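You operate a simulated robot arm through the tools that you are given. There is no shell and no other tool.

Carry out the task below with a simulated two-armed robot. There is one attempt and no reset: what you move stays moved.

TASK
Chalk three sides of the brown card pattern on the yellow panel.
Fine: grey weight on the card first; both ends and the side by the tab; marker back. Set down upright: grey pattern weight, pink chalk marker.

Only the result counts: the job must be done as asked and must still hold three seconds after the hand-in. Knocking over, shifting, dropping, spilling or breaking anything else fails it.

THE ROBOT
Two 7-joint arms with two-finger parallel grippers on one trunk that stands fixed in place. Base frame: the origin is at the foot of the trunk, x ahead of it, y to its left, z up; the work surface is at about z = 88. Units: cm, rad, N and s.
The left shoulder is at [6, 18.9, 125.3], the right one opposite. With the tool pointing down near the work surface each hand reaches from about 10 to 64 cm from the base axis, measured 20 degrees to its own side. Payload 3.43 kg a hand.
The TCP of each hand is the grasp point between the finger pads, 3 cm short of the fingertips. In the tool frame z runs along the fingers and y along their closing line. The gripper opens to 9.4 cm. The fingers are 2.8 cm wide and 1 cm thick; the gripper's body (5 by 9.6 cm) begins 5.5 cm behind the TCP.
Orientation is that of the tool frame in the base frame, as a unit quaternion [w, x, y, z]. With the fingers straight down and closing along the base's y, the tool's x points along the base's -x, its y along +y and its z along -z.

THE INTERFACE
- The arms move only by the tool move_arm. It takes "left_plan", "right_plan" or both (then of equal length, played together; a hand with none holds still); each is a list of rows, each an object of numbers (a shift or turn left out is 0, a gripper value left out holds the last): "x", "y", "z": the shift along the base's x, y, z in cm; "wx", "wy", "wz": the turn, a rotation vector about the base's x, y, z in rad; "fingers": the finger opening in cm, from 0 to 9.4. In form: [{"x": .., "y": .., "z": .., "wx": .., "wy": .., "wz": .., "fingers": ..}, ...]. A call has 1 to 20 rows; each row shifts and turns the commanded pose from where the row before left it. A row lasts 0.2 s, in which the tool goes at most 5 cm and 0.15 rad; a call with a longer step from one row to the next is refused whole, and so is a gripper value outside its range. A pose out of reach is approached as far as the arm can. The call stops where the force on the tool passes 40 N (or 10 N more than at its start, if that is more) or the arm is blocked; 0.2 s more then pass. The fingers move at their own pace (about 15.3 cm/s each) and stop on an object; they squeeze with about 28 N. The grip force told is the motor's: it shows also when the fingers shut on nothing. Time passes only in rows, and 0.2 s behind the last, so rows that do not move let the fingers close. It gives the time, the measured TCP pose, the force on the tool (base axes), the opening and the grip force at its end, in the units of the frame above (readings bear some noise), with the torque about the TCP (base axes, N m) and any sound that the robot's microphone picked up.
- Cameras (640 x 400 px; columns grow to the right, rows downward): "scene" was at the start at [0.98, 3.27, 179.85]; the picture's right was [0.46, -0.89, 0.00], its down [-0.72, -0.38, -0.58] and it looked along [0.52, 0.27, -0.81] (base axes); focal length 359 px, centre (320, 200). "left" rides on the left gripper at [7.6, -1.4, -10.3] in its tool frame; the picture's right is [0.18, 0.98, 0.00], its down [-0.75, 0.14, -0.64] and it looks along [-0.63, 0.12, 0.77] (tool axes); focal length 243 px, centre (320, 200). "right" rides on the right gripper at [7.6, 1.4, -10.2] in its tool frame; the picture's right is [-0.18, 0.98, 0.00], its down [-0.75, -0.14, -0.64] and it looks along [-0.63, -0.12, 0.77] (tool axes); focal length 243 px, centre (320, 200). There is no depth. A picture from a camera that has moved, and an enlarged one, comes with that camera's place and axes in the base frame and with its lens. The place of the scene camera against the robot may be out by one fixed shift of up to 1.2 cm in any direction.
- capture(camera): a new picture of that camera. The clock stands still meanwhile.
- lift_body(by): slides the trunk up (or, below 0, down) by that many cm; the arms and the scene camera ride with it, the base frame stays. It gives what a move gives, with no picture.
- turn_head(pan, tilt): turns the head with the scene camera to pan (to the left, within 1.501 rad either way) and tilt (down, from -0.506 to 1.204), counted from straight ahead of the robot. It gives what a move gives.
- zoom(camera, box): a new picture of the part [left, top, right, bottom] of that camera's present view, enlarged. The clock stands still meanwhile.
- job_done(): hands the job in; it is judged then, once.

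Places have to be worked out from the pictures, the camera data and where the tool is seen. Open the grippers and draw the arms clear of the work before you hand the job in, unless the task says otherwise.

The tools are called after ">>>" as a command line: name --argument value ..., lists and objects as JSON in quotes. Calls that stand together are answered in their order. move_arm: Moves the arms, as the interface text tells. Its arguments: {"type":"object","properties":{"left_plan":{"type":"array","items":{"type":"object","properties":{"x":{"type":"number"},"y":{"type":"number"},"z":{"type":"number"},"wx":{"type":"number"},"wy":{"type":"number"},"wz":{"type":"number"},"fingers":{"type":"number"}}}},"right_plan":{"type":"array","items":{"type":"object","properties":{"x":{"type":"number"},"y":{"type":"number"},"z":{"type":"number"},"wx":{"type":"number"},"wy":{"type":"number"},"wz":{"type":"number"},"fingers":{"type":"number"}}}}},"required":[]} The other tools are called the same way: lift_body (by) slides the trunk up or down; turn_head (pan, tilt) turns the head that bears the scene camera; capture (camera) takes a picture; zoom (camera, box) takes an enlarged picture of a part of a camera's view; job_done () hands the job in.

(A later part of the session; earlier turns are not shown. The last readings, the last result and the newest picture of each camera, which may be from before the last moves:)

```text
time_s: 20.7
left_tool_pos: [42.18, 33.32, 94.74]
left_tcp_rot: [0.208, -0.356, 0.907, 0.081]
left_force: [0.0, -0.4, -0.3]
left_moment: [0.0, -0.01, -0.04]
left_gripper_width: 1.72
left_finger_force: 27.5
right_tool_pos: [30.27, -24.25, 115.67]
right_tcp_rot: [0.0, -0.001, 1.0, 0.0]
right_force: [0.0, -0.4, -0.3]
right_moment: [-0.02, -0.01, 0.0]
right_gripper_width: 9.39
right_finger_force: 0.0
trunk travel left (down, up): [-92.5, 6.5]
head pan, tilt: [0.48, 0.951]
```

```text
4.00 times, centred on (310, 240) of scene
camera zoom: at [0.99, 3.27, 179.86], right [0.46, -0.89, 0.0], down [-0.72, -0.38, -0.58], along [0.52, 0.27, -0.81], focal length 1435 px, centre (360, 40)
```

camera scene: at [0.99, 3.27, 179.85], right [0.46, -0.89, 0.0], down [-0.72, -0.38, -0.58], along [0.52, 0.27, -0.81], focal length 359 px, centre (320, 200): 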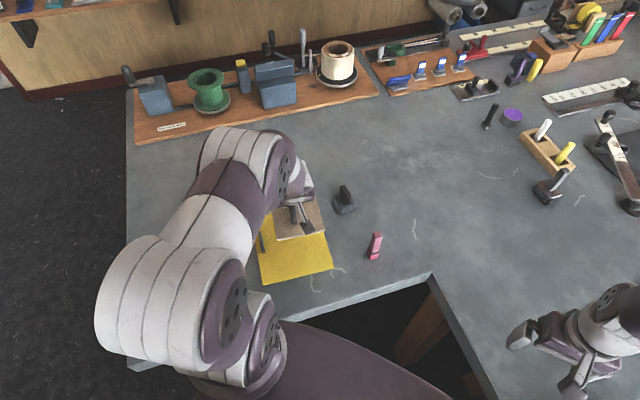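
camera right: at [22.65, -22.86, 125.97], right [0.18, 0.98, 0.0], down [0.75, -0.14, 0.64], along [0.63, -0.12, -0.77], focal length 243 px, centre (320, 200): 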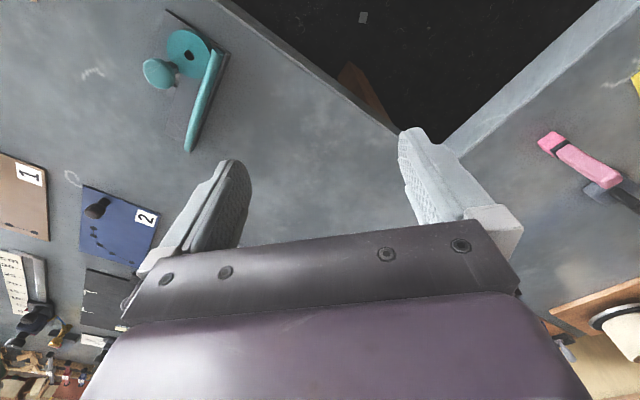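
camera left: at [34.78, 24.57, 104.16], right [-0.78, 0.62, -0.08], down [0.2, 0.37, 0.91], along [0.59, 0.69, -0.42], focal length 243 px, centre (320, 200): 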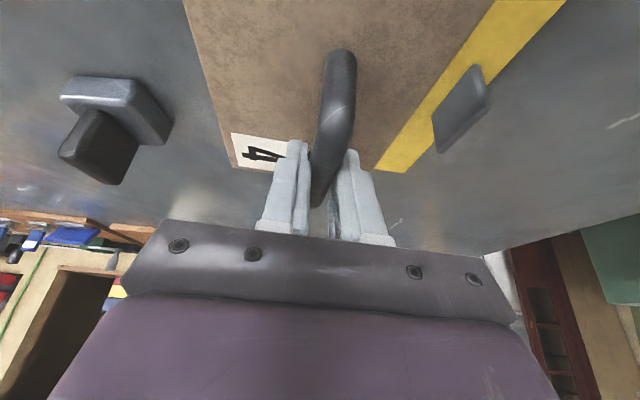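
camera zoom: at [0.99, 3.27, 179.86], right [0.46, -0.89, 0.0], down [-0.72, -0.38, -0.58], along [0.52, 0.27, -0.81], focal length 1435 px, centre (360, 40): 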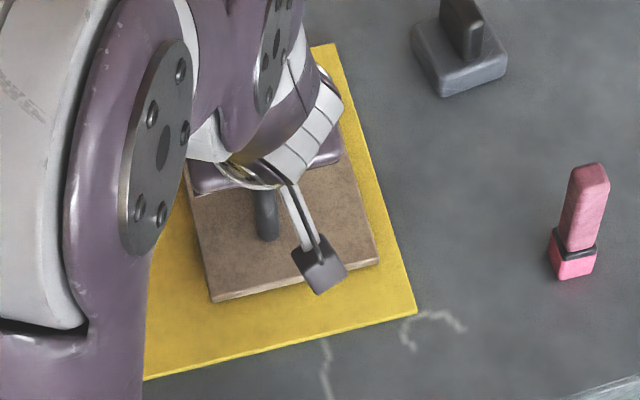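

The card sits well within the panel, with room at both ends and on the tab side. I'll lower in small steps until I feel contact.

>>> move_arm --left_plan '[{"z": -0.15}, {"z": -0.15}, {}]'

>>> zoom --camera "scene" --box '[290, 225, 350, 285]'

```text
time_s: 21.5
left_tool_pos: [42.22, 33.2, 94.55]
left_tcp_rot: [0.207, -0.356, 0.908, 0.081]
left_force: [0.7, 0.1, -0.1]
left_moment: [0.04, 0.0, -0.01]
left_gripper_width: 1.69
left_finger_force: 28.2
right_tool_pos: [30.33, -24.18, 115.64]
right_tcp_rot: [-0.001, 0.0, 1.0, 0.0]
right_force: [-0.2, -0.1, -0.6]
right_moment: [0.0, 0.01, 0.01]
right_gripper_width: 9.41
right_finger_force: 0.1
trunk travel left (down, up): [-92.5, 6.5]
head pan, tilt: [0.48, 0.951]
```

```text
6.67 times, centred on (320, 255) of scene
camera zoom: at [0.98, 3.27, 179.86], right [0.46, -0.89, 0.0], down [-0.72, -0.38, -0.58], along [0.52, 0.27, -0.81], focal length 2392 px, centre (320, -167)
```

zoom: 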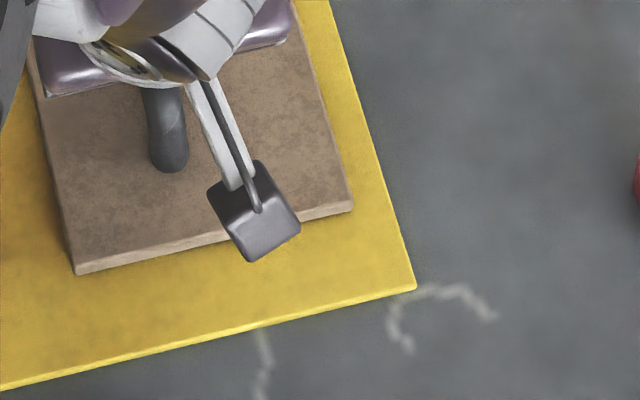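

>>> move_arm --left_plan '[{"z": -0.15}, {"z": -0.15}, {}]'

```text
time_s: 22.3
left_tool_pos: [42.24, 33.23, 94.36]
left_tcp_rot: [0.209, -0.356, 0.907, 0.081]
left_force: [-2.3, 1.9, 12.3]
left_moment: [-0.09, 0.16, -0.06]
left_gripper_width: 1.67
left_finger_force: 28.3
right_tool_pos: [30.38, -24.35, 115.8]
right_tcp_rot: [0.001, 0.0, 1.0, 0.0]
right_force: [-0.2, 0.8, -0.5]
right_moment: [0.0, -0.03, -0.04]
right_gripper_width: 9.4
right_finger_force: 0.0
trunk travel left (down, up): [-92.5, 6.5]
head pan, tilt: [0.48, 0.951]
```

Contact at z ≈ 94.36 with about 12 N, so the card is on the panel. I'll ease off slightly, open the fingers moderately, and rise straight up.

>>> move_arm --left_plan '[{"z": 0.08}, {"fingers": 4.5}, {"fingers": 4.5}, {}]'

>>> capture --camera "left"

```text
time_s: 23.3
left_tool_pos: [42.31, 33.22, 94.32]
left_tcp_rot: [0.208, -0.356, 0.907, 0.082]
left_force: [0.6, -0.1, -0.2]
left_moment: [-0.01, 0.01, 0.01]
left_gripper_width: 4.49
left_finger_force: 0.1
right_tool_pos: [30.41, -24.2, 115.65]
right_tcp_rot: [0.0, 0.0, 1.0, 0.0]
right_force: [0.1, 0.2, 0.7]
right_moment: [-0.03, 0.02, -0.01]
right_gripper_width: 9.4
right_finger_force: 0.0
trunk travel left (down, up): [-92.5, 6.5]
head pan, tilt: [0.48, 0.951]
```

```text
taken
camera left: at [34.93, 24.43, 100.26], right [-0.79, 0.61, -0.08], down [0.2, 0.38, 0.91], along [0.58, 0.7, -0.42], focal length 243 px, centre (320, 200)
```

left: 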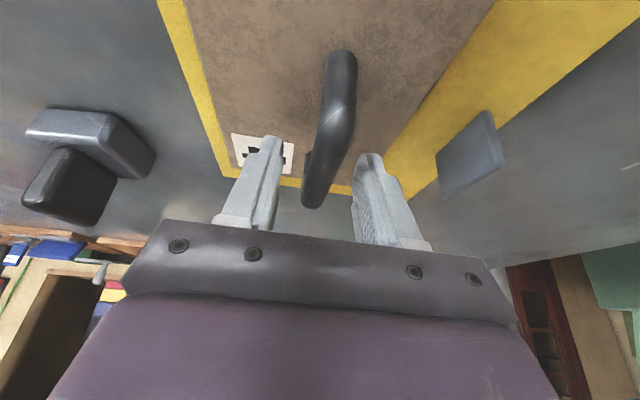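

The card is released and unmoved. I'll rise straight up, then back off along the panel axis and return to vertical to photograph the layout for measurement.

>>> move_arm --left_plan '[{"z": 1.5}, {"z": 4}, {"z": 5}, {"z": 4}, {"x": -2.5, "y": -2, "wx": -0.1, "wy": 0.112}, {"x": -3.5, "y": -2.5, "wx": -0.1, "wy": 0.112}, {"x": -3.5, "y": -2.5, "wx": -0.1, "wy": 0.112}, {"x": -3, "y": -2}, {}]'

>>> capture --camera "left"

>>> zoom --camera "left" --box '[180, 20, 460, 210]'

>>> capture --camera "scene"

```text
time_s: 25.3
left_tool_pos: [29.56, 24.22, 108.99]
left_tcp_rot: [-0.002, -0.364, 0.931, 0.004]
left_force: [-0.3, -0.7, 0.1]
left_moment: [-0.03, -0.01, -0.01]
left_gripper_width: 4.48
left_finger_force: 0.0
right_tool_pos: [30.35, -24.27, 115.69]
right_tcp_rot: [0.0, 0.0, 1.0, -0.001]
right_force: [0.2, 0.8, 0.4]
right_moment: [-0.01, 0.0, -0.01]
right_gripper_width: 9.4
right_finger_force: 0.0
trunk travel left (down, up): [-92.5, 6.5]
head pan, tilt: [0.48, 0.951]
```

```text
taken
camera left: at [24.95, 17.8, 119.14], right [-0.8, 0.6, 0.01], down [0.46, 0.61, 0.64], along [0.38, 0.52, -0.77], focal length 243 px, centre (320, 200)
```

left: 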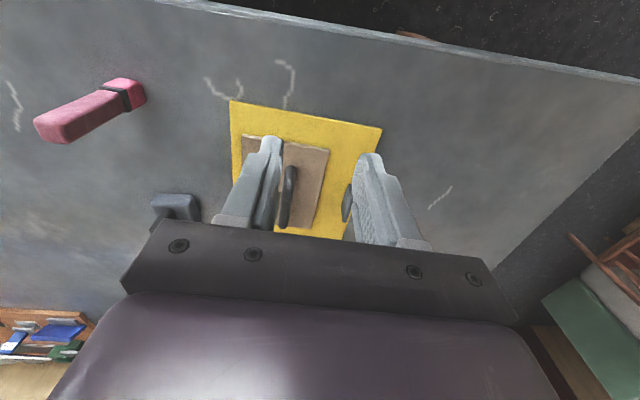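

```text
2.11 times, centred on (320, 115) of left
camera zoom: at [24.95, 17.8, 119.14], right [-0.8, 0.6, 0.01], down [0.46, 0.61, 0.64], along [0.38, 0.52, -0.77], focal length 511 px, centre (320, 379)
```

zoom: 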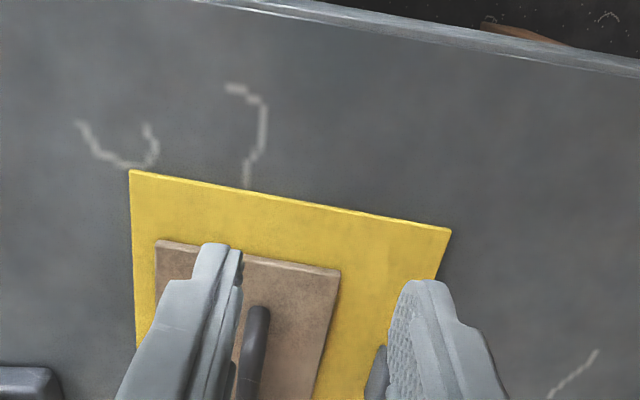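

```text
taken
camera scene: at [0.93, 3.26, 179.86], right [0.46, -0.89, 0.0], down [-0.72, -0.38, -0.58], along [0.52, 0.27, -0.81], focal length 359 px, centre (320, 200)
```

scene: 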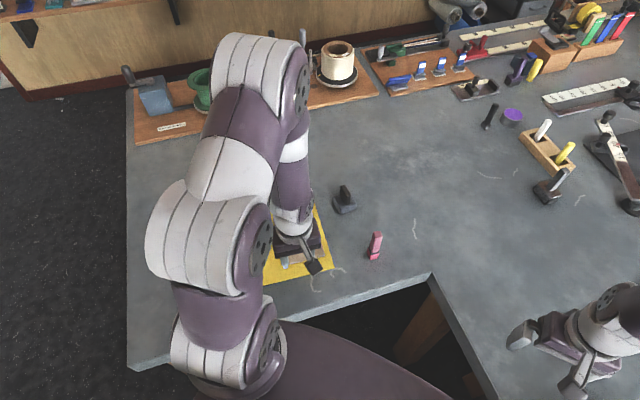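

The layout is visible but the fingers block part of it. I'll open the fingers and raise the hand for a clearer measuring view.

>>> move_arm --left_plan '[{"z": 3, "x": 1.5, "y": 1.5, "fingers": 9.4}, {"z": 3, "x": 2, "y": 1.5}, {"z": 2, "x": 2, "y": 1.5}, {}]'

>>> capture --camera "left"

>>> zoom --camera "left" --box '[200, 30, 430, 220]'

```text
time_s: 26.3
left_tool_pos: [35.13, 28.74, 116.8]
left_tcp_rot: [-0.001, -0.364, 0.931, 0.003]
left_force: [0.7, 0.0, -0.1]
left_moment: [0.0, -0.01, -0.02]
left_gripper_width: 9.42
left_finger_force: 0.0
right_tool_pos: [30.27, -24.29, 115.6]
right_tcp_rot: [0.0, 0.0, 1.0, 0.001]
right_force: [1.4, -0.8, 0.3]
right_moment: [0.0, 0.0, 0.01]
right_gripper_width: 9.39
right_finger_force: 0.1
trunk travel left (down, up): [-92.5, 6.5]
head pan, tilt: [0.48, 0.951]
```

```text
taken
camera left: at [30.48, 22.34, 127.17], right [-0.8, 0.6, 0.01], down [0.46, 0.61, 0.64], along [0.38, 0.52, -0.77], focal length 243 px, centre (320, 200)
```

left: 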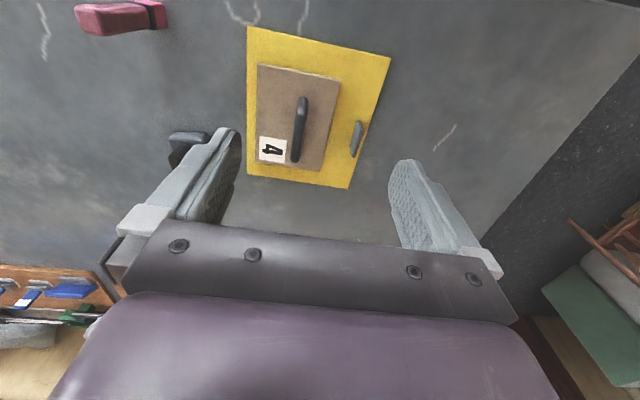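

```text
2.11 times, centred on (315, 125) of left
camera zoom: at [30.48, 22.34, 127.17], right [-0.8, 0.6, 0.01], down [0.46, 0.61, 0.64], along [0.38, 0.52, -0.77], focal length 511 px, centre (330, 358)
```

zoom: 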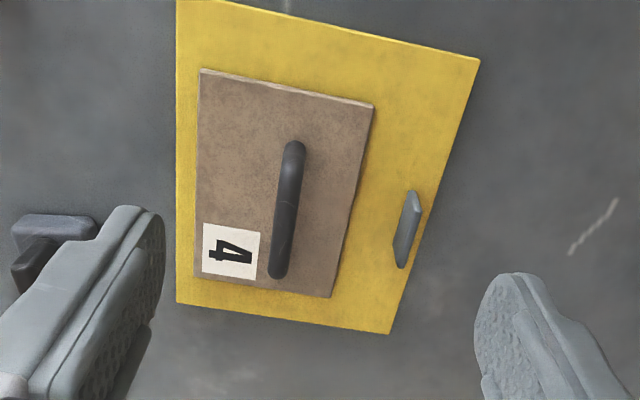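

I now have a clear layout. The card is centred at (43.3, 32.7), yaw ~42.5°, about 16 × 11.7 cm, with 3.5–3.7 cm margins at the ends and about 4.3 cm of clear space to the tab. Next I'll go over to the weight for a closer look.

>>> move_arm --left_plan '[{"x": 3, "y": -1.5, "z": -1}, {"x": 3, "y": -1.5, "z": -2}, {"x": 3, "y": -1.5, "z": -2}, {"x": 3, "y": -1.5, "z": -2}, {"x": 3, "y": -1.5, "z": -2}, {"x": 3, "y": -1.2, "z": -1.8}, {}]'

>>> capture --camera "left"

>>> zoom --camera "left" --box '[240, 80, 400, 200]'

```text
time_s: 27.9
left_tool_pos: [53.23, 19.93, 106.13]
left_tcp_rot: [-0.001, -0.364, 0.931, 0.003]
left_force: [0.3, -0.6, -0.8]
left_moment: [0.0, 0.01, -0.02]
left_gripper_width: 9.39
left_finger_force: 0.0
right_tool_pos: [30.37, -24.25, 115.83]
right_tcp_rot: [0.0, 0.0, 1.0, 0.0]
right_force: [-0.1, -0.8, -0.4]
right_moment: [-0.02, 0.0, 0.01]
right_gripper_width: 9.4
right_finger_force: 0.0
trunk travel left (down, up): [-92.5, 6.5]
head pan, tilt: [0.48, 0.951]
```

```text
taken
camera left: at [48.64, 13.58, 116.37], right [-0.8, 0.6, 0.01], down [0.46, 0.61, 0.64], along [0.38, 0.52, -0.77], focal length 243 px, centre (320, 200)
```

left: 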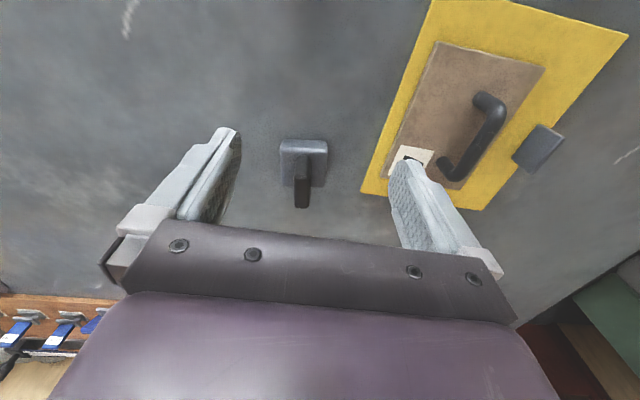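

```text
3.33 times, centred on (320, 140) of left
camera zoom: at [48.64, 13.58, 116.37], right [-0.8, 0.6, 0.01], down [0.46, 0.61, 0.64], along [0.38, 0.52, -0.77], focal length 809 px, centre (320, 400)
```

zoom: 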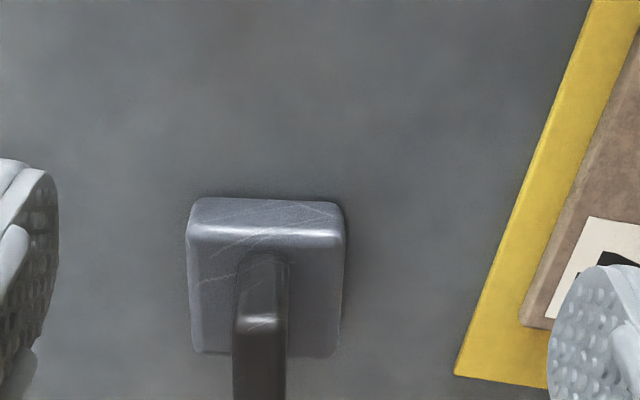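

The weight is centred at about (60.15, 25.8), yaw ~51°, with the block top at z ≈ 90.6 and the fin top at ≈ 94.7. I'll rotate 0.15 rad to match the fin and move above it at z ≈ 100.

>>> move_arm --left_plan '[{"x": 2.3, "y": 2, "z": -2, "wz": 0.075}, {"x": 2.3, "y": 2, "z": -2, "wz": 0.075}, {"x": 2.3, "y": 1.9, "z": -2.1}, {}]'

>>> capture --camera "left"

>>> zoom --camera "left" --box '[220, 0, 420, 160]'

```text
time_s: 28.9
left_tool_pos: [60.37, 26.08, 100.1]
left_tcp_rot: [-0.002, -0.433, 0.901, 0.003]
left_force: [-0.6, -0.6, 0.0]
left_moment: [-0.01, 0.0, -0.02]
left_gripper_width: 9.41
left_finger_force: 0.0
right_tool_pos: [30.32, -24.31, 115.78]
right_tcp_rot: [0.0, 0.0, 1.0, 0.0]
right_force: [0.9, -0.6, -0.1]
right_moment: [-0.02, 0.02, -0.01]
right_gripper_width: 9.44
right_finger_force: 0.0
trunk travel left (down, up): [-92.5, 6.5]
head pan, tilt: [0.48, 0.951]
```

```text
taken
camera left: at [56.66, 18.94, 110.28], right [-0.88, 0.47, 0.01], down [0.36, 0.67, 0.64], along [0.3, 0.57, -0.77], focal length 243 px, centre (320, 200)
```

left: 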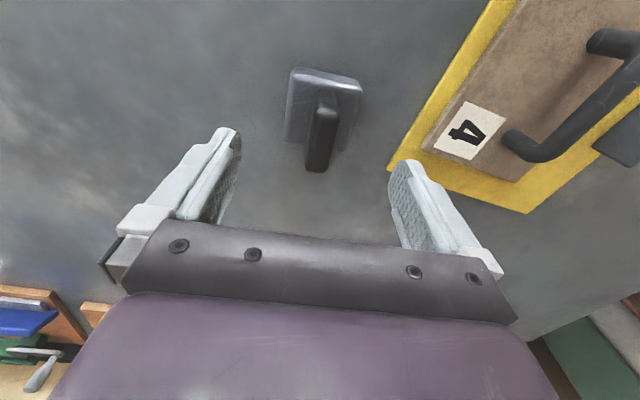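

```text
2.50 times, centred on (320, 80) of left
camera zoom: at [56.66, 18.94, 110.28], right [-0.88, 0.47, 0.01], down [0.36, 0.67, 0.64], along [0.3, 0.57, -0.77], focal length 606 px, centre (320, 500)
```

zoom: 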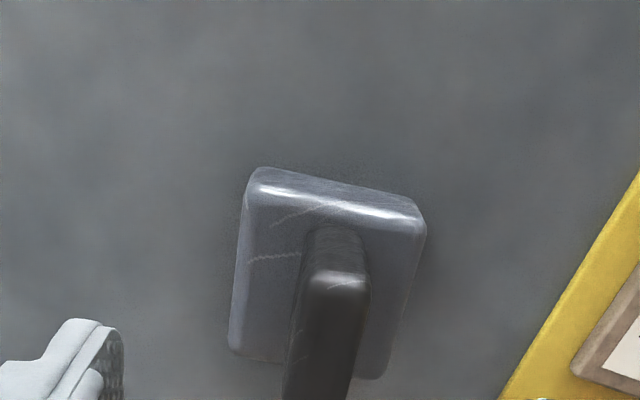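

I'm centred on the fin within about 0.2 cm, and the block needs about 1.7° more yaw. I'll apply those corrections and descend to z ≈ 94.2.

>>> move_arm --left_plan '[{"x": -0.15, "y": 0.12, "z": -2.5, "wz": 0.03}, {"z": -2.2}, {"z": -0.8}, {"z": -0.4}, {}]'

>>> capture --camera "left"

```text
time_s: 30.1
left_tool_pos: [60.01, 26.09, 94.13]
left_tcp_rot: [-0.001, -0.446, 0.895, 0.003]
left_force: [-0.1, -0.2, 0.3]
left_moment: [0.02, -0.02, -0.01]
left_gripper_width: 9.39
left_finger_force: 0.1
right_tool_pos: [30.3, -24.19, 115.66]
right_tcp_rot: [0.0, -0.001, 1.0, 0.0]
right_force: [-0.1, -0.3, -0.2]
right_moment: [0.0, 0.03, -0.02]
right_gripper_width: 9.41
right_finger_force: 0.0
trunk travel left (down, up): [-92.5, 6.5]
head pan, tilt: [0.48, 0.951]
```

```text
taken
camera left: at [56.6, 19.02, 104.34], right [-0.9, 0.44, 0.01], down [0.34, 0.68, 0.64], along [0.28, 0.58, -0.77], focal length 243 px, centre (320, 200)
```

left: 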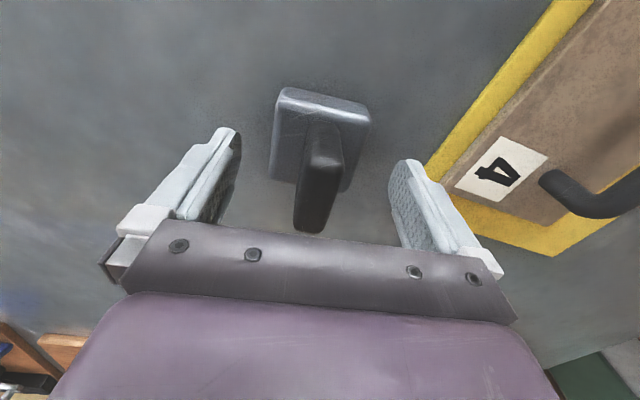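

Reached without needing a tilt, and the fin is centred between the pads. I'll close the grip.

>>> move_arm --left_plan '[{"fingers": 0}, {"fingers": 0}, {"fingers": 0}, {"fingers": 0}]'

>>> capture --camera "left"

```text
time_s: 31.1
left_tool_pos: [60.01, 26.18, 94.12]
left_tcp_rot: [-0.002, -0.447, 0.895, 0.004]
left_force: [0.9, 0.4, 2.2]
left_moment: [-0.09, -0.42, -0.05]
left_gripper_width: 2.26
left_finger_force: 27.8
right_tool_pos: [30.22, -24.29, 115.62]
right_tcp_rot: [0.0, 0.0, 1.0, -0.001]
right_force: [0.1, 0.0, 0.4]
right_moment: [0.01, 0.01, 0.01]
right_gripper_width: 9.41
right_finger_force: 0.0
trunk travel left (down, up): [-92.5, 6.5]
head pan, tilt: [0.48, 0.951]
```

```text
taken
camera left: at [56.62, 19.01, 104.37], right [-0.9, 0.44, 0.01], down [0.34, 0.68, 0.64], along [0.28, 0.58, -0.77], focal length 243 px, centre (320, 200)
```

left: 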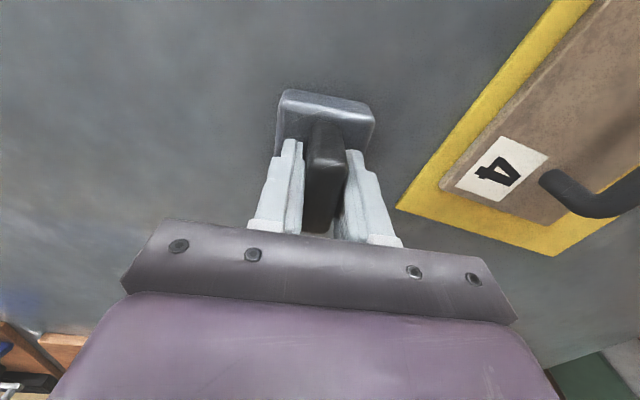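

Gripped on the fin (2.26 cm). I'll lift slowly and check.

>>> move_arm --left_plan '[{"z": 0.5}, {"z": 1}, {"z": 1.5}, {}]'

>>> capture --camera "left"

>>> zoom --camera "scene" --box '[280, 150, 400, 260]'

```text
time_s: 32.1
left_tool_pos: [60.08, 26.26, 97.14]
left_tcp_rot: [-0.002, -0.446, 0.895, 0.004]
left_force: [0.3, -0.8, -8.7]
left_moment: [0.01, -0.03, 0.02]
left_gripper_width: 2.23
left_finger_force: 27.6
right_tool_pos: [30.43, -24.29, 115.69]
right_tcp_rot: [0.0, 0.0, 1.0, -0.001]
right_force: [-0.1, -0.1, -0.7]
right_moment: [-0.03, 0.02, 0.02]
right_gripper_width: 9.42
right_finger_force: 0.1
trunk travel left (down, up): [-92.5, 6.5]
head pan, tilt: [0.48, 0.951]
```

```text
taken
camera left: at [56.73, 19.17, 107.32], right [-0.9, 0.44, 0.01], down [0.35, 0.68, 0.64], along [0.28, 0.58, -0.77], focal length 243 px, centre (320, 200)
```

left: 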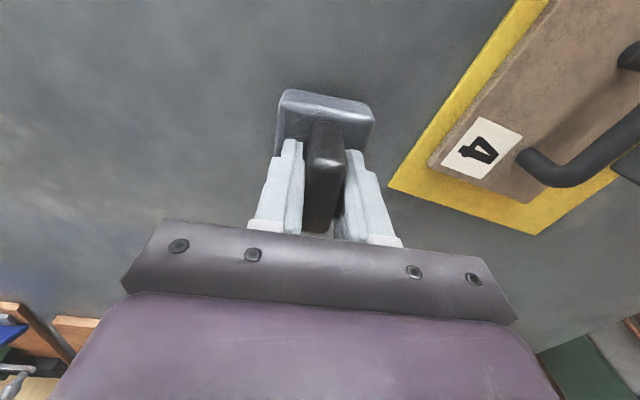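

```text
3.64 times, centred on (340, 205) of scene
camera zoom: at [1.19, 3.36, 179.85], right [0.46, -0.89, 0.0], down [-0.72, -0.38, -0.58], along [0.51, 0.27, -0.81], focal length 1304 px, centre (247, 182)
```

zoom: 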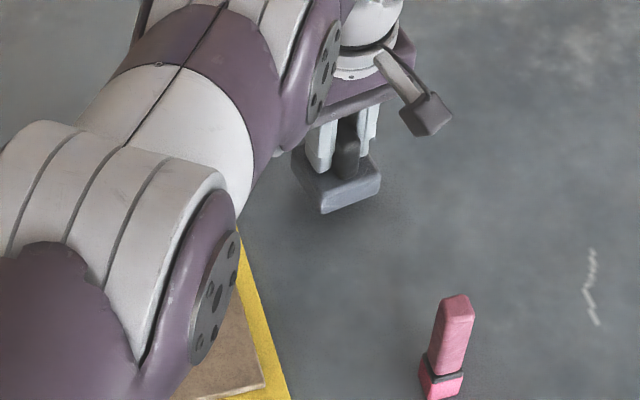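

The weight lifts cleanly at about 8.7 N. I'll raise it, carry it over the card's free strip on the side away from the tab, turn it parallel to the card, and hover.

>>> move_arm --left_plan '[{"z": 3}, {"z": 4}, {"z": 3}, {"x": -1.5, "y": 0.4, "wz": -0.03}, {"x": -2.5, "y": 0.7, "wz": -0.03}, {"x": -2.8, "y": 0.8, "wz": -0.03}, {"x": -2.8, "y": 0.8, "wz": -0.03}, {"x": -2.6, "y": 0.8, "wz": -0.03}, {"x": -1.8, "y": 0.6, "wz": -0.033}, {"x": -0.8, "y": 0.2}, {}]'

>>> capture --camera "left"

>>> zoom --camera "left" --box '[200, 0, 480, 220]'

>>> zoom --camera "scene" --box '[240, 170, 350, 290]'

```text
time_s: 34.5
left_tool_pos: [45.29, 30.44, 107.09]
left_tcp_rot: [-0.001, -0.363, 0.932, 0.004]
left_force: [0.1, 0.9, -7.5]
left_moment: [0.03, -0.02, -0.02]
left_gripper_width: 2.23
left_finger_force: 27.8
right_tool_pos: [30.38, -24.24, 115.69]
right_tcp_rot: [0.0, 0.0, 1.0, 0.0]
right_force: [-0.2, 0.7, 0.6]
right_moment: [0.02, 0.0, -0.04]
right_gripper_width: 9.41
right_finger_force: 0.0
trunk travel left (down, up): [-92.5, 6.5]
head pan, tilt: [0.48, 0.951]
```

```text
taken
camera left: at [40.58, 24.04, 117.27], right [-0.8, 0.6, 0.01], down [0.46, 0.61, 0.64], along [0.38, 0.52, -0.77], focal length 243 px, centre (320, 200)
```

left: 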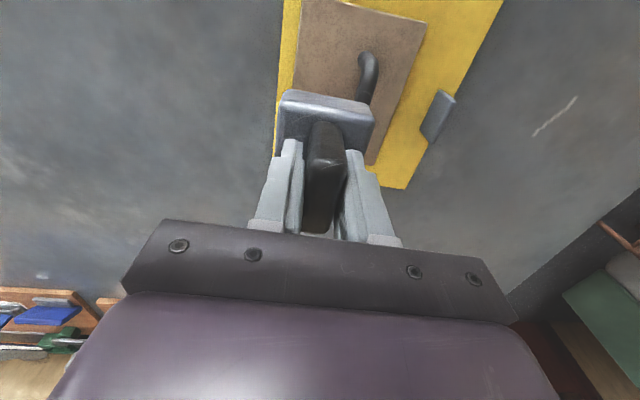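

```text
1.82 times, centred on (340, 110) of left
camera zoom: at [40.58, 24.04, 117.27], right [-0.8, 0.6, 0.01], down [0.46, 0.61, 0.64], along [0.38, 0.52, -0.77], focal length 441 px, centre (284, 364)
```

zoom: 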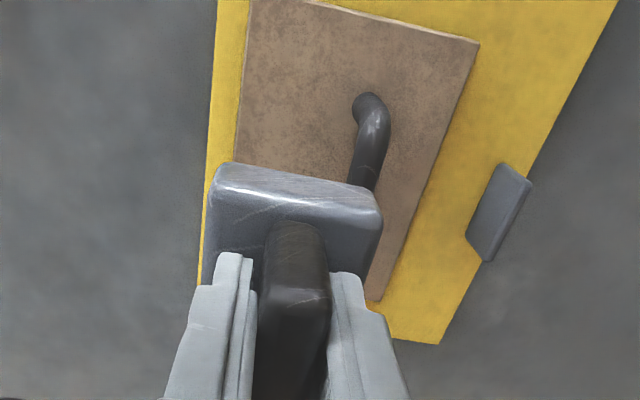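

```text
3.33 times, centred on (295, 230) of scene
camera zoom: at [1.12, 3.34, 179.85], right [0.46, -0.89, 0.0], down [-0.72, -0.38, -0.58], along [0.51, 0.27, -0.81], focal length 1196 px, centre (403, 100)
```

zoom: 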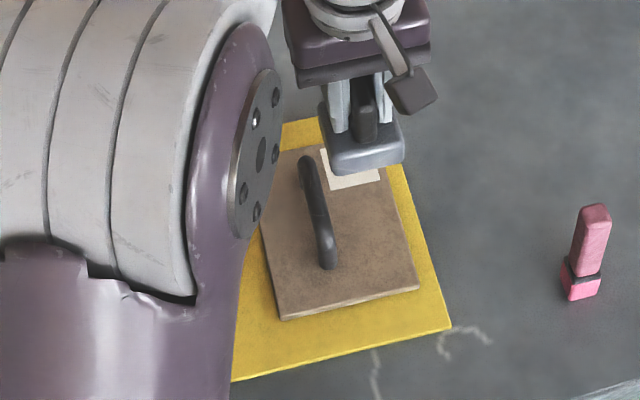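

I'm hovering above the card with the weight nearly parallel to it. I'll trim the yaw, lower to just above bar height, and check the lateral clearance to the handle.

>>> move_arm --left_plan '[{"z": -2, "wz": -0.025}, {"z": -2}, {"z": -1.4}, {}]'

>>> zoom --camera "left" --box '[200, 0, 480, 220]'

>>> zoom --camera "scene" --box '[270, 190, 350, 270]'

```text
time_s: 35.5
left_tool_pos: [45.35, 30.3, 101.54]
left_tcp_rot: [-0.002, -0.352, 0.936, 0.002]
left_force: [-0.4, 0.4, -8.5]
left_moment: [0.03, 0.02, 0.03]
left_gripper_width: 2.24
left_finger_force: 27.8
right_tool_pos: [30.4, -24.17, 115.7]
right_tcp_rot: [0.0, -0.001, 1.0, 0.0]
right_force: [0.2, -0.3, 0.0]
right_moment: [-0.04, -0.01, 0.01]
right_gripper_width: 9.38
right_finger_force: 0.1
trunk travel left (down, up): [-92.5, 6.5]
head pan, tilt: [0.48, 0.951]
```

```text
1.82 times, centred on (340, 110) of left
camera zoom: at [40.49, 24.14, 111.87], right [-0.78, 0.62, 0.01], down [0.48, 0.6, 0.64], along [0.39, 0.51, -0.77], focal length 441 px, centre (284, 364)
```

zoom: 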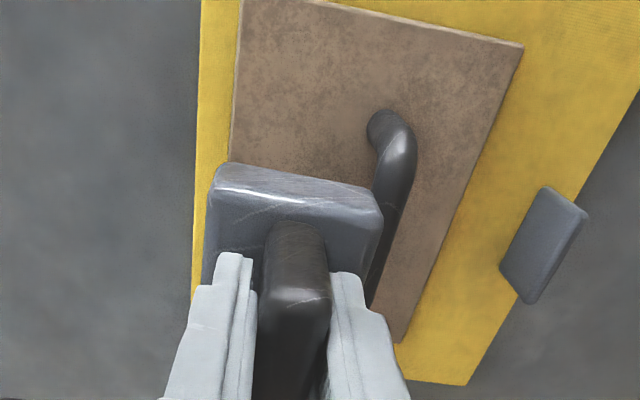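

```text
5.00 times, centred on (310, 230) of scene
camera zoom: at [1.08, 3.35, 179.85], right [0.46, -0.89, 0.0], down [-0.72, -0.38, -0.58], along [0.51, 0.27, -0.81], focal length 1794 px, centre (370, 50)
```

zoom: 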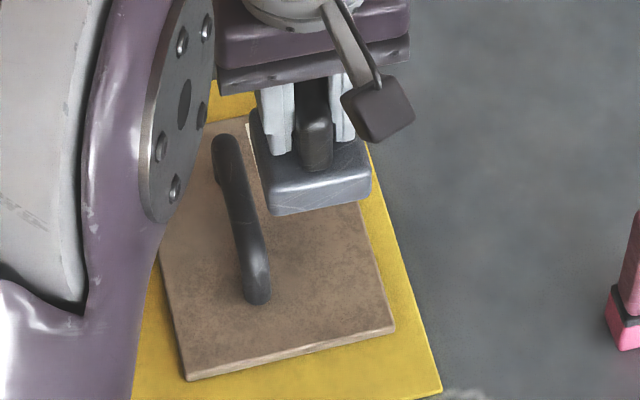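

The block would clear the bar by only about 0.2–0.4 cm, so I'll shift 0.35 cm away from the handle and 0.5 cm along to centre it between the handle legs. Then I'll lower past bar height, watching the force.

>>> move_arm --left_plan '[{"x": 0.61, "y": 0.08}, {"z": -1.5}, {"z": -1.5}, {"z": -0.8}, {}]'

>>> zoom --camera "left" --box '[200, 0, 480, 220]'

>>> zoom --camera "scene" --box '[270, 190, 350, 270]'

```text
time_s: 36.7
left_tool_pos: [45.75, 30.58, 97.74]
left_tcp_rot: [-0.002, -0.352, 0.936, 0.003]
left_force: [-0.1, 0.9, -8.2]
left_moment: [-0.01, 0.0, -0.02]
left_gripper_width: 2.23
left_finger_force: 28.0
right_tool_pos: [30.43, -24.27, 115.67]
right_tcp_rot: [0.0, -0.001, 1.0, 0.0]
right_force: [-0.6, 0.1, 0.1]
right_moment: [-0.02, 0.0, -0.03]
right_gripper_width: 9.4
right_finger_force: 0.0
trunk travel left (down, up): [-92.5, 6.5]
head pan, tilt: [0.48, 0.951]
```

```text
1.82 times, centred on (340, 110) of left
camera zoom: at [41.04, 24.34, 108.02], right [-0.78, 0.62, 0.01], down [0.48, 0.6, 0.64], along [0.39, 0.51, -0.77], focal length 441 px, centre (284, 364)
```

zoom: 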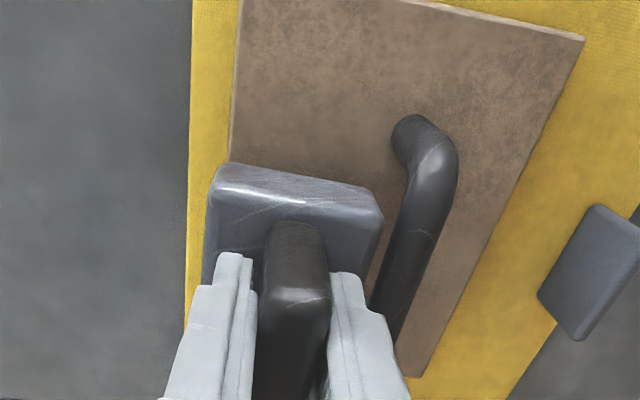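

```text
5.00 times, centred on (310, 230) of scene
camera zoom: at [1.09, 3.34, 179.85], right [0.46, -0.89, 0.0], down [-0.72, -0.38, -0.58], along [0.51, 0.27, -0.81], focal length 1794 px, centre (370, 50)
```

zoom: 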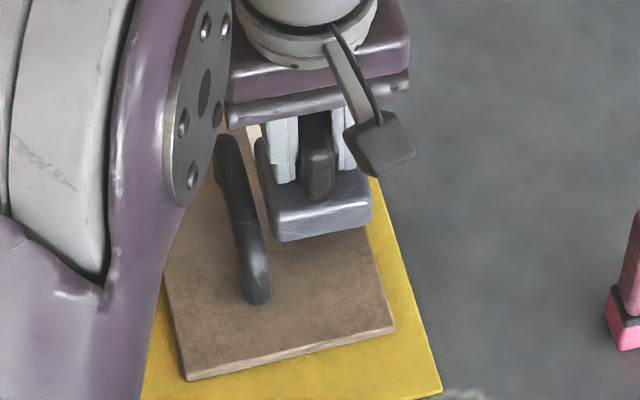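

It's clear of the bar with no contact. I'll lower the last couple of centimetres gently onto the card.

>>> move_arm --left_plan '[{"z": -1.0}, {"z": -0.6}, {"z": -0.3}, {"z": -0.2}, {}]'

```text
time_s: 37.9
left_tool_pos: [45.79, 30.47, 95.67]
left_tcp_rot: [-0.002, -0.351, 0.936, 0.003]
left_force: [0.5, -0.3, -8.4]
left_moment: [0.01, -0.01, 0.01]
left_gripper_width: 2.23
left_finger_force: 27.9
right_tool_pos: [30.47, -24.2, 115.7]
right_tcp_rot: [0.0, 0.0, 1.0, 0.0]
right_force: [-0.2, 0.4, -0.4]
right_moment: [-0.02, 0.06, -0.03]
right_gripper_width: 9.38
right_finger_force: 0.1
trunk travel left (down, up): [-92.5, 6.5]
head pan, tilt: [0.48, 0.951]
```

>>> move_arm --left_plan '[{"z": -0.15}, {"z": -0.15}, {}]'

```text
time_s: 38.7
left_tool_pos: [45.89, 30.53, 95.53]
left_tcp_rot: [-0.001, -0.351, 0.936, 0.004]
left_force: [-0.1, 0.7, 4.8]
left_moment: [-0.24, -0.12, 0.05]
left_gripper_width: 2.22
left_finger_force: 27.6
right_tool_pos: [30.34, -24.27, 115.71]
right_tcp_rot: [0.0, 0.0, 1.0, -0.001]
right_force: [-0.4, -0.3, -0.9]
right_moment: [0.0, 0.02, 0.01]
right_gripper_width: 9.41
right_finger_force: 0.1
trunk travel left (down, up): [-92.5, 6.5]
head pan, tilt: [0.48, 0.951]
```

The weight is down on the card. I'll open the fingers a little (to 3.5 cm, staying clear of the handle), then rise straight up.

>>> move_arm --left_plan '[{"z": 0.05}, {"fingers": 3.5}, {"fingers": 3.5}, {}]'

>>> capture --camera "left"

```text
time_s: 39.7
left_tool_pos: [45.82, 30.41, 95.47]
left_tcp_rot: [0.0, -0.351, 0.936, 0.004]
left_force: [0.4, -0.3, -0.4]
left_moment: [0.02, 0.0, 0.02]
left_gripper_width: 3.5
left_finger_force: 0.1
right_tool_pos: [30.35, -24.31, 115.69]
right_tcp_rot: [0.0, 0.001, 1.0, 0.0]
right_force: [0.2, 0.1, -0.4]
right_moment: [0.04, -0.01, -0.01]
right_gripper_width: 9.41
right_finger_force: 0.1
trunk travel left (down, up): [-92.5, 6.5]
head pan, tilt: [0.48, 0.951]
```

```text
taken
camera left: at [41.06, 24.23, 105.68], right [-0.78, 0.62, 0.01], down [0.48, 0.6, 0.64], along [0.39, 0.51, -0.77], focal length 243 px, centre (320, 200)
```

left: 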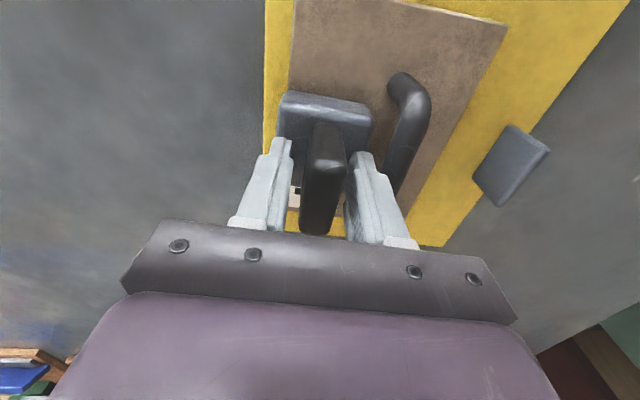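

Released with zero residual force. I'll rise straight up, then move to the measuring viewpoint to check the card and weight.

>>> move_arm --left_plan '[{"z": 1}, {"z": 3}, {"z": 4}, {"z": 4}, {"x": -3, "y": -1, "z": 3, "fingers": 9.4}, {"x": -3, "y": -0.5, "z": 3}, {"x": -3, "y": -0.5, "z": 3}, {"x": -1.5}, {}]'

>>> capture --camera "left"

>>> zoom --camera "left" --box '[210, 20, 410, 190]'

```text
time_s: 41.7
left_tool_pos: [35.35, 28.43, 116.47]
left_tcp_rot: [-0.001, -0.352, 0.936, 0.003]
left_force: [0.3, 0.7, -1.4]
left_moment: [0.01, 0.02, 0.01]
left_gripper_width: 9.37
left_finger_force: 0.1
right_tool_pos: [30.42, -24.27, 115.66]
right_tcp_rot: [-0.001, 0.0, 1.0, 0.0]
right_force: [0.3, 0.4, 0.1]
right_moment: [0.01, -0.03, 0.01]
right_gripper_width: 9.41
right_finger_force: 0.1
trunk travel left (down, up): [-92.5, 6.5]
head pan, tilt: [0.48, 0.951]
```

```text
taken
camera left: at [30.53, 22.19, 126.68], right [-0.78, 0.62, 0.01], down [0.48, 0.6, 0.64], along [0.39, 0.51, -0.77], focal length 243 px, centre (320, 200)
```

left: 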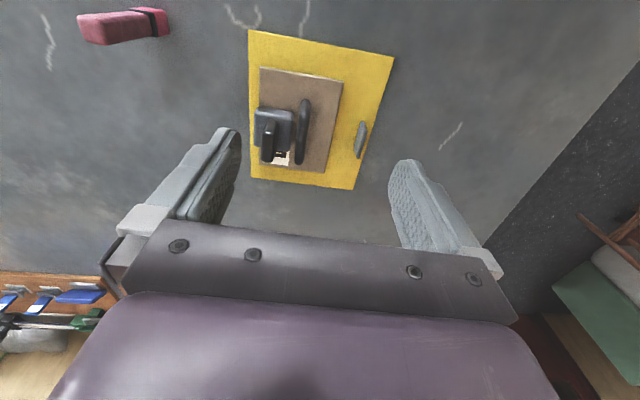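

```text
2.35 times, centred on (310, 105) of left
camera zoom: at [30.53, 22.19, 126.68], right [-0.78, 0.62, 0.01], down [0.48, 0.6, 0.64], along [0.39, 0.51, -0.77], focal length 571 px, centre (344, 424)
```

zoom: 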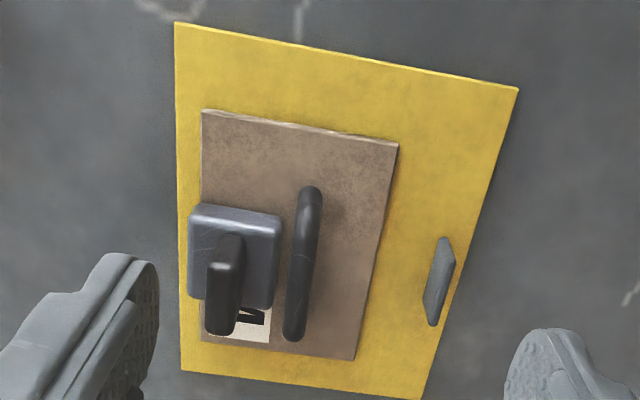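

The weight is on the card, upright, and the panel and card haven't shifted: card centre is (43.3, 32.6), yaw 42.5°, half sizes ≈ 7.9 × 5.86. Now I'll go look closely at the marker.

>>> move_arm --left_plan '[{"x": 0.6, "y": -4, "z": -1}, {"x": 0.8, "y": -4.2, "z": -1}, {"x": 0.8, "y": -4.2, "z": -1}, {"x": 0.8, "y": -4.2, "z": -2}, {"x": 0.8, "y": -4.2, "z": -2}, {"x": 0.8, "y": -3.5, "z": -1.5}, {}]'

>>> capture --camera "left"

>>> zoom --camera "left" --box '[250, 60, 410, 190]'

```text
time_s: 43.3
left_tool_pos: [40.04, 4.17, 107.76]
left_tcp_rot: [-0.001, -0.351, 0.936, 0.004]
left_force: [0.1, 0.8, 0.0]
left_moment: [-0.02, -0.02, 0.01]
left_gripper_width: 9.41
left_finger_force: 0.2
right_tool_pos: [30.12, -24.29, 115.71]
right_tcp_rot: [0.0, 0.0, 1.0, 0.0]
right_force: [0.3, 0.2, -0.1]
right_moment: [0.0, 0.03, 0.0]
right_gripper_width: 9.41
right_finger_force: 0.0
trunk travel left (down, up): [-92.5, 6.5]
head pan, tilt: [0.48, 0.951]
```

```text
taken
camera left: at [35.22, -2.06, 117.96], right [-0.79, 0.62, 0.01], down [0.48, 0.6, 0.64], along [0.39, 0.51, -0.77], focal length 243 px, centre (320, 200)
```

left: 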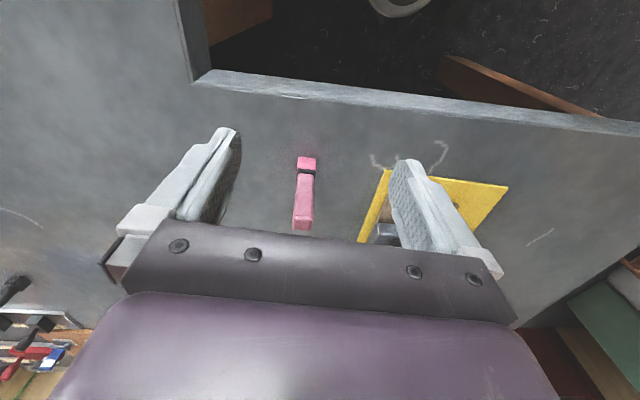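

```text
3.08 times, centred on (330, 125) of left
camera zoom: at [35.22, -2.06, 117.96], right [-0.79, 0.62, 0.01], down [0.48, 0.6, 0.64], along [0.39, 0.51, -0.77], focal length 746 px, centre (289, 431)
```

zoom: 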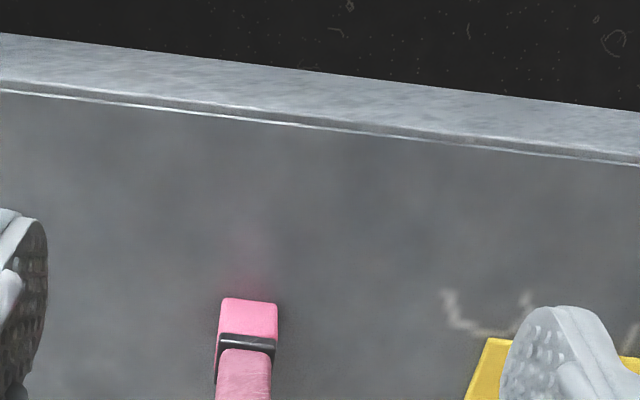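

The marker base is about 2.5 cm wide with yaw ~47°, centred near (48.15, 11.4). I'll rotate about 6° to match and move above it, keeping the fingertips higher than its top.

>>> move_arm --left_plan '[{"x": 2.7, "y": 2.4, "wz": 0.05}, {"x": 2.7, "y": 2.4, "wz": 0.053}, {"x": 2.7, "y": 2.4}, {}]'

>>> capture --camera "left"

>>> zoom --camera "left" --box '[240, 40, 400, 200]'

>>> zoom --camera "scene" --box '[340, 170, 420, 270]'

```text
time_s: 44.3
left_tool_pos: [47.94, 11.46, 107.9]
left_tcp_rot: [-0.001, -0.398, 0.917, 0.002]
left_force: [-0.6, -1.1, 0.7]
left_moment: [-0.04, 0.01, 0.03]
left_gripper_width: 9.39
left_finger_force: 0.1
right_tool_pos: [30.26, -24.4, 115.71]
right_tcp_rot: [0.0, 0.0, 1.0, 0.0]
right_force: [0.1, 0.4, 0.3]
right_moment: [0.04, -0.01, 0.0]
right_gripper_width: 9.42
right_finger_force: 0.1
trunk travel left (down, up): [-92.5, 6.5]
head pan, tilt: [0.48, 0.951]
```

```text
taken
camera left: at [43.88, 4.75, 118.18], right [-0.84, 0.54, 0.01], down [0.41, 0.64, 0.64], along [0.34, 0.55, -0.77], focal length 243 px, centre (320, 200)
```

left: 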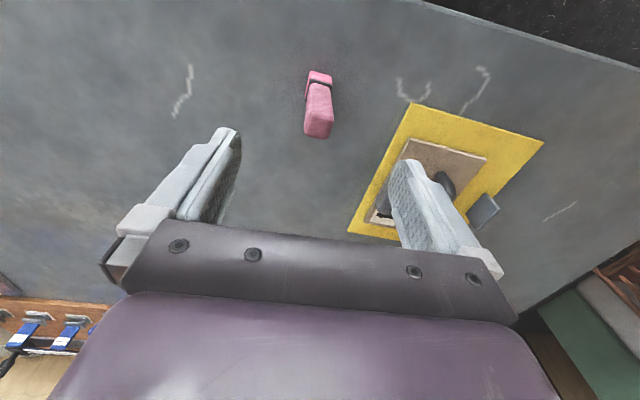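

```text
2.50 times, centred on (320, 120) of left
camera zoom: at [43.88, 4.75, 118.18], right [-0.84, 0.54, 0.01], down [0.41, 0.64, 0.64], along [0.34, 0.55, -0.77], focal length 606 px, centre (320, 400)
```

zoom: 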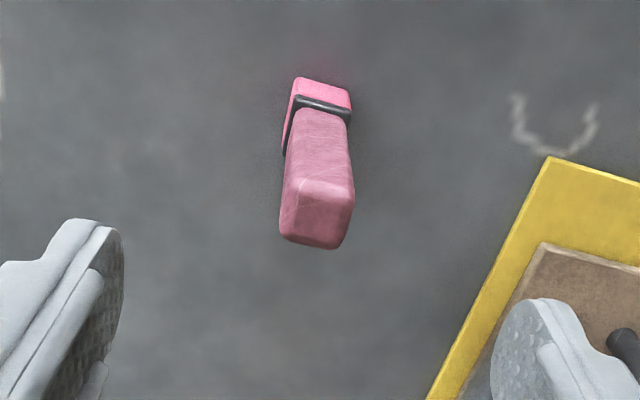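

```text
4.00 times, centred on (380, 220) of scene
camera zoom: at [0.95, 3.21, 179.86], right [0.46, -0.89, 0.0], down [-0.72, -0.38, -0.58], along [0.52, 0.27, -0.81], focal length 1435 px, centre (80, 120)
```

zoom: 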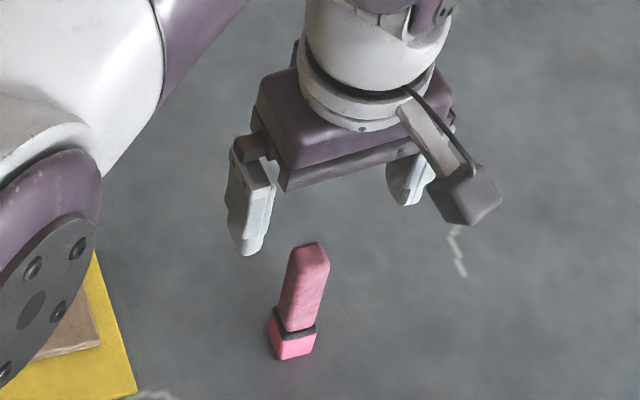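

I'll zoom more tightly to nail down the marker's yaw and centre.

>>> zoom --camera "left" --box '[295, 65, 345, 145]'

```text
5.00 times, centred on (320, 105) of left
camera zoom: at [43.88, 4.75, 118.18], right [-0.84, 0.54, 0.01], down [0.41, 0.64, 0.64], along [0.34, 0.55, -0.77], focal length 1213 px, centre (320, 675)
```

zoom: 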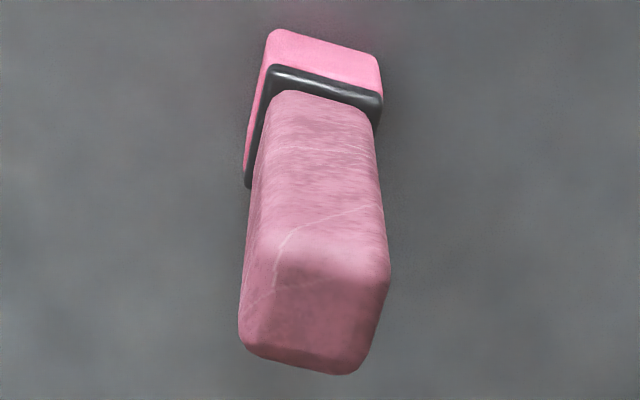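

The marker's yaw is about 44.5°, its centre is (48.1, 11.4), and its top is at z ≈ 100, so it's about 12 cm tall. I'll trim yaw and position and descend to z ≈ 95.4, keeping the palm just above its top.

>>> move_arm --left_plan '[{"x": 0.12, "y": -0.08, "z": -2, "wz": -0.04}, {"z": -3.5}, {"z": -3.5}, {"z": -2.5}, {"z": -1}, {}]'

>>> capture --camera "left"

>>> zoom --camera "scene" --box '[340, 170, 420, 270]'

```text
time_s: 45.7
left_tool_pos: [48.2, 11.24, 95.56]
left_tcp_rot: [-0.001, -0.38, 0.925, 0.003]
left_force: [-0.2, 0.2, -0.6]
left_moment: [-0.05, 0.0, 0.03]
left_gripper_width: 9.41
left_finger_force: 0.1
right_tool_pos: [30.3, -24.26, 115.66]
right_tcp_rot: [0.0, 0.0, 1.0, 0.0]
right_force: [0.6, -0.4, 0.2]
right_moment: [0.0, 0.02, -0.01]
right_gripper_width: 9.39
right_finger_force: 0.0
trunk travel left (down, up): [-92.5, 6.5]
head pan, tilt: [0.48, 0.951]
```

```text
taken
camera left: at [43.81, 4.79, 105.7], right [-0.82, 0.57, 0.01], down [0.44, 0.63, 0.64], along [0.36, 0.53, -0.77], focal length 243 px, centre (320, 200)
```

left: 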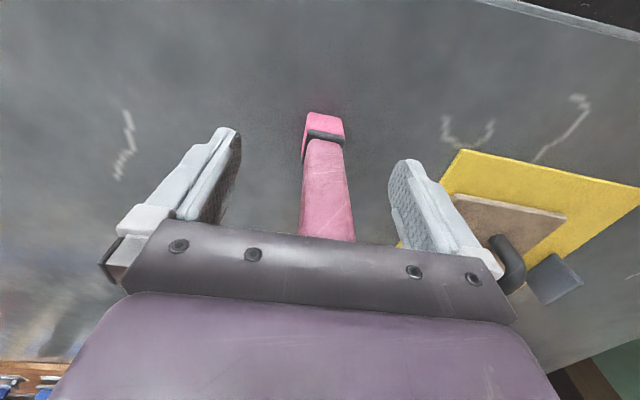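

```text
4.00 times, centred on (380, 220) of scene
camera zoom: at [0.96, 3.26, 179.86], right [0.46, -0.89, 0.0], down [-0.72, -0.38, -0.58], along [0.52, 0.27, -0.81], focal length 1435 px, centre (80, 120)
```

zoom: 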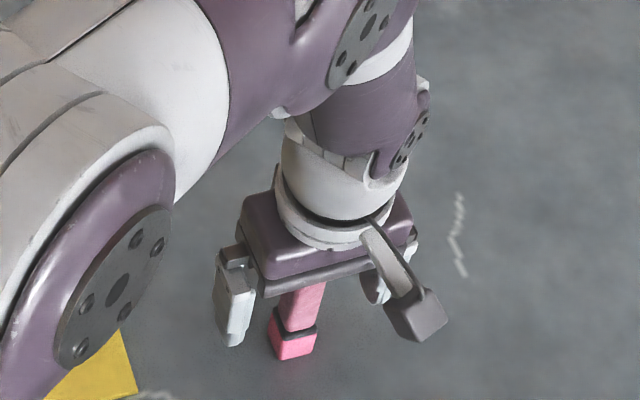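

The marker is between the fingers. I'll zoom in to check the centring before closing.

>>> zoom --camera "left" --box '[240, 90, 400, 240]'

```text
2.67 times, centred on (320, 165) of left
camera zoom: at [43.81, 4.79, 105.7], right [-0.82, 0.57, 0.01], down [0.44, 0.63, 0.64], along [0.36, 0.53, -0.77], focal length 647 px, centre (320, 293)
```

zoom: 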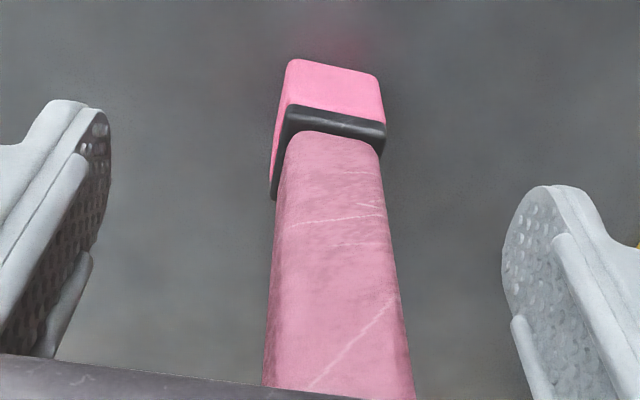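

The marker is aligned in yaw and about 0.2–0.3 cm off centre, so I'll shift to centre on it and close.

>>> move_arm --left_plan '[{"x": 0.03, "y": 0.32}, {}, {"fingers": 0}, {"fingers": 0}, {"fingers": 0}, {"fingers": 0}]'

>>> zoom --camera "left" --box '[240, 90, 400, 240]'

```text
time_s: 47.1
left_tool_pos: [48.36, 11.67, 95.53]
left_tcp_rot: [-0.001, -0.38, 0.925, 0.003]
left_force: [1.1, -0.2, 0.5]
left_moment: [-0.03, 0.0, 0.01]
left_gripper_width: 2.58
left_finger_force: 28.0
right_tool_pos: [30.36, -24.35, 115.61]
right_tcp_rot: [0.0, 0.0, 1.0, 0.0]
right_force: [0.3, -0.4, 0.6]
right_moment: [0.02, -0.03, -0.02]
right_gripper_width: 9.42
right_finger_force: 0.1
trunk travel left (down, up): [-92.5, 6.5]
head pan, tilt: [0.48, 0.951]
```

```text
2.67 times, centred on (320, 165) of left
camera zoom: at [43.86, 5.11, 105.69], right [-0.82, 0.57, 0.01], down [0.44, 0.63, 0.64], along [0.36, 0.53, -0.77], focal length 647 px, centre (320, 293)
```

zoom: 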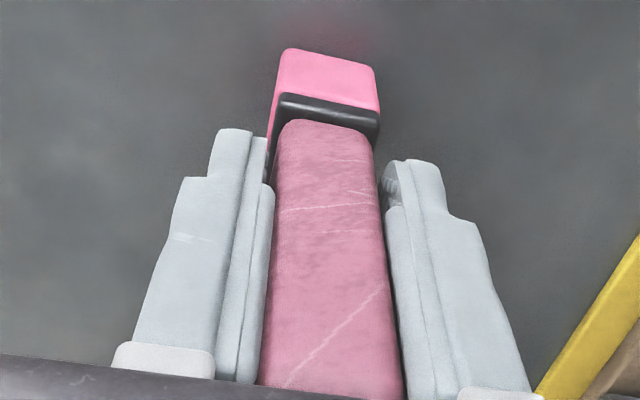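

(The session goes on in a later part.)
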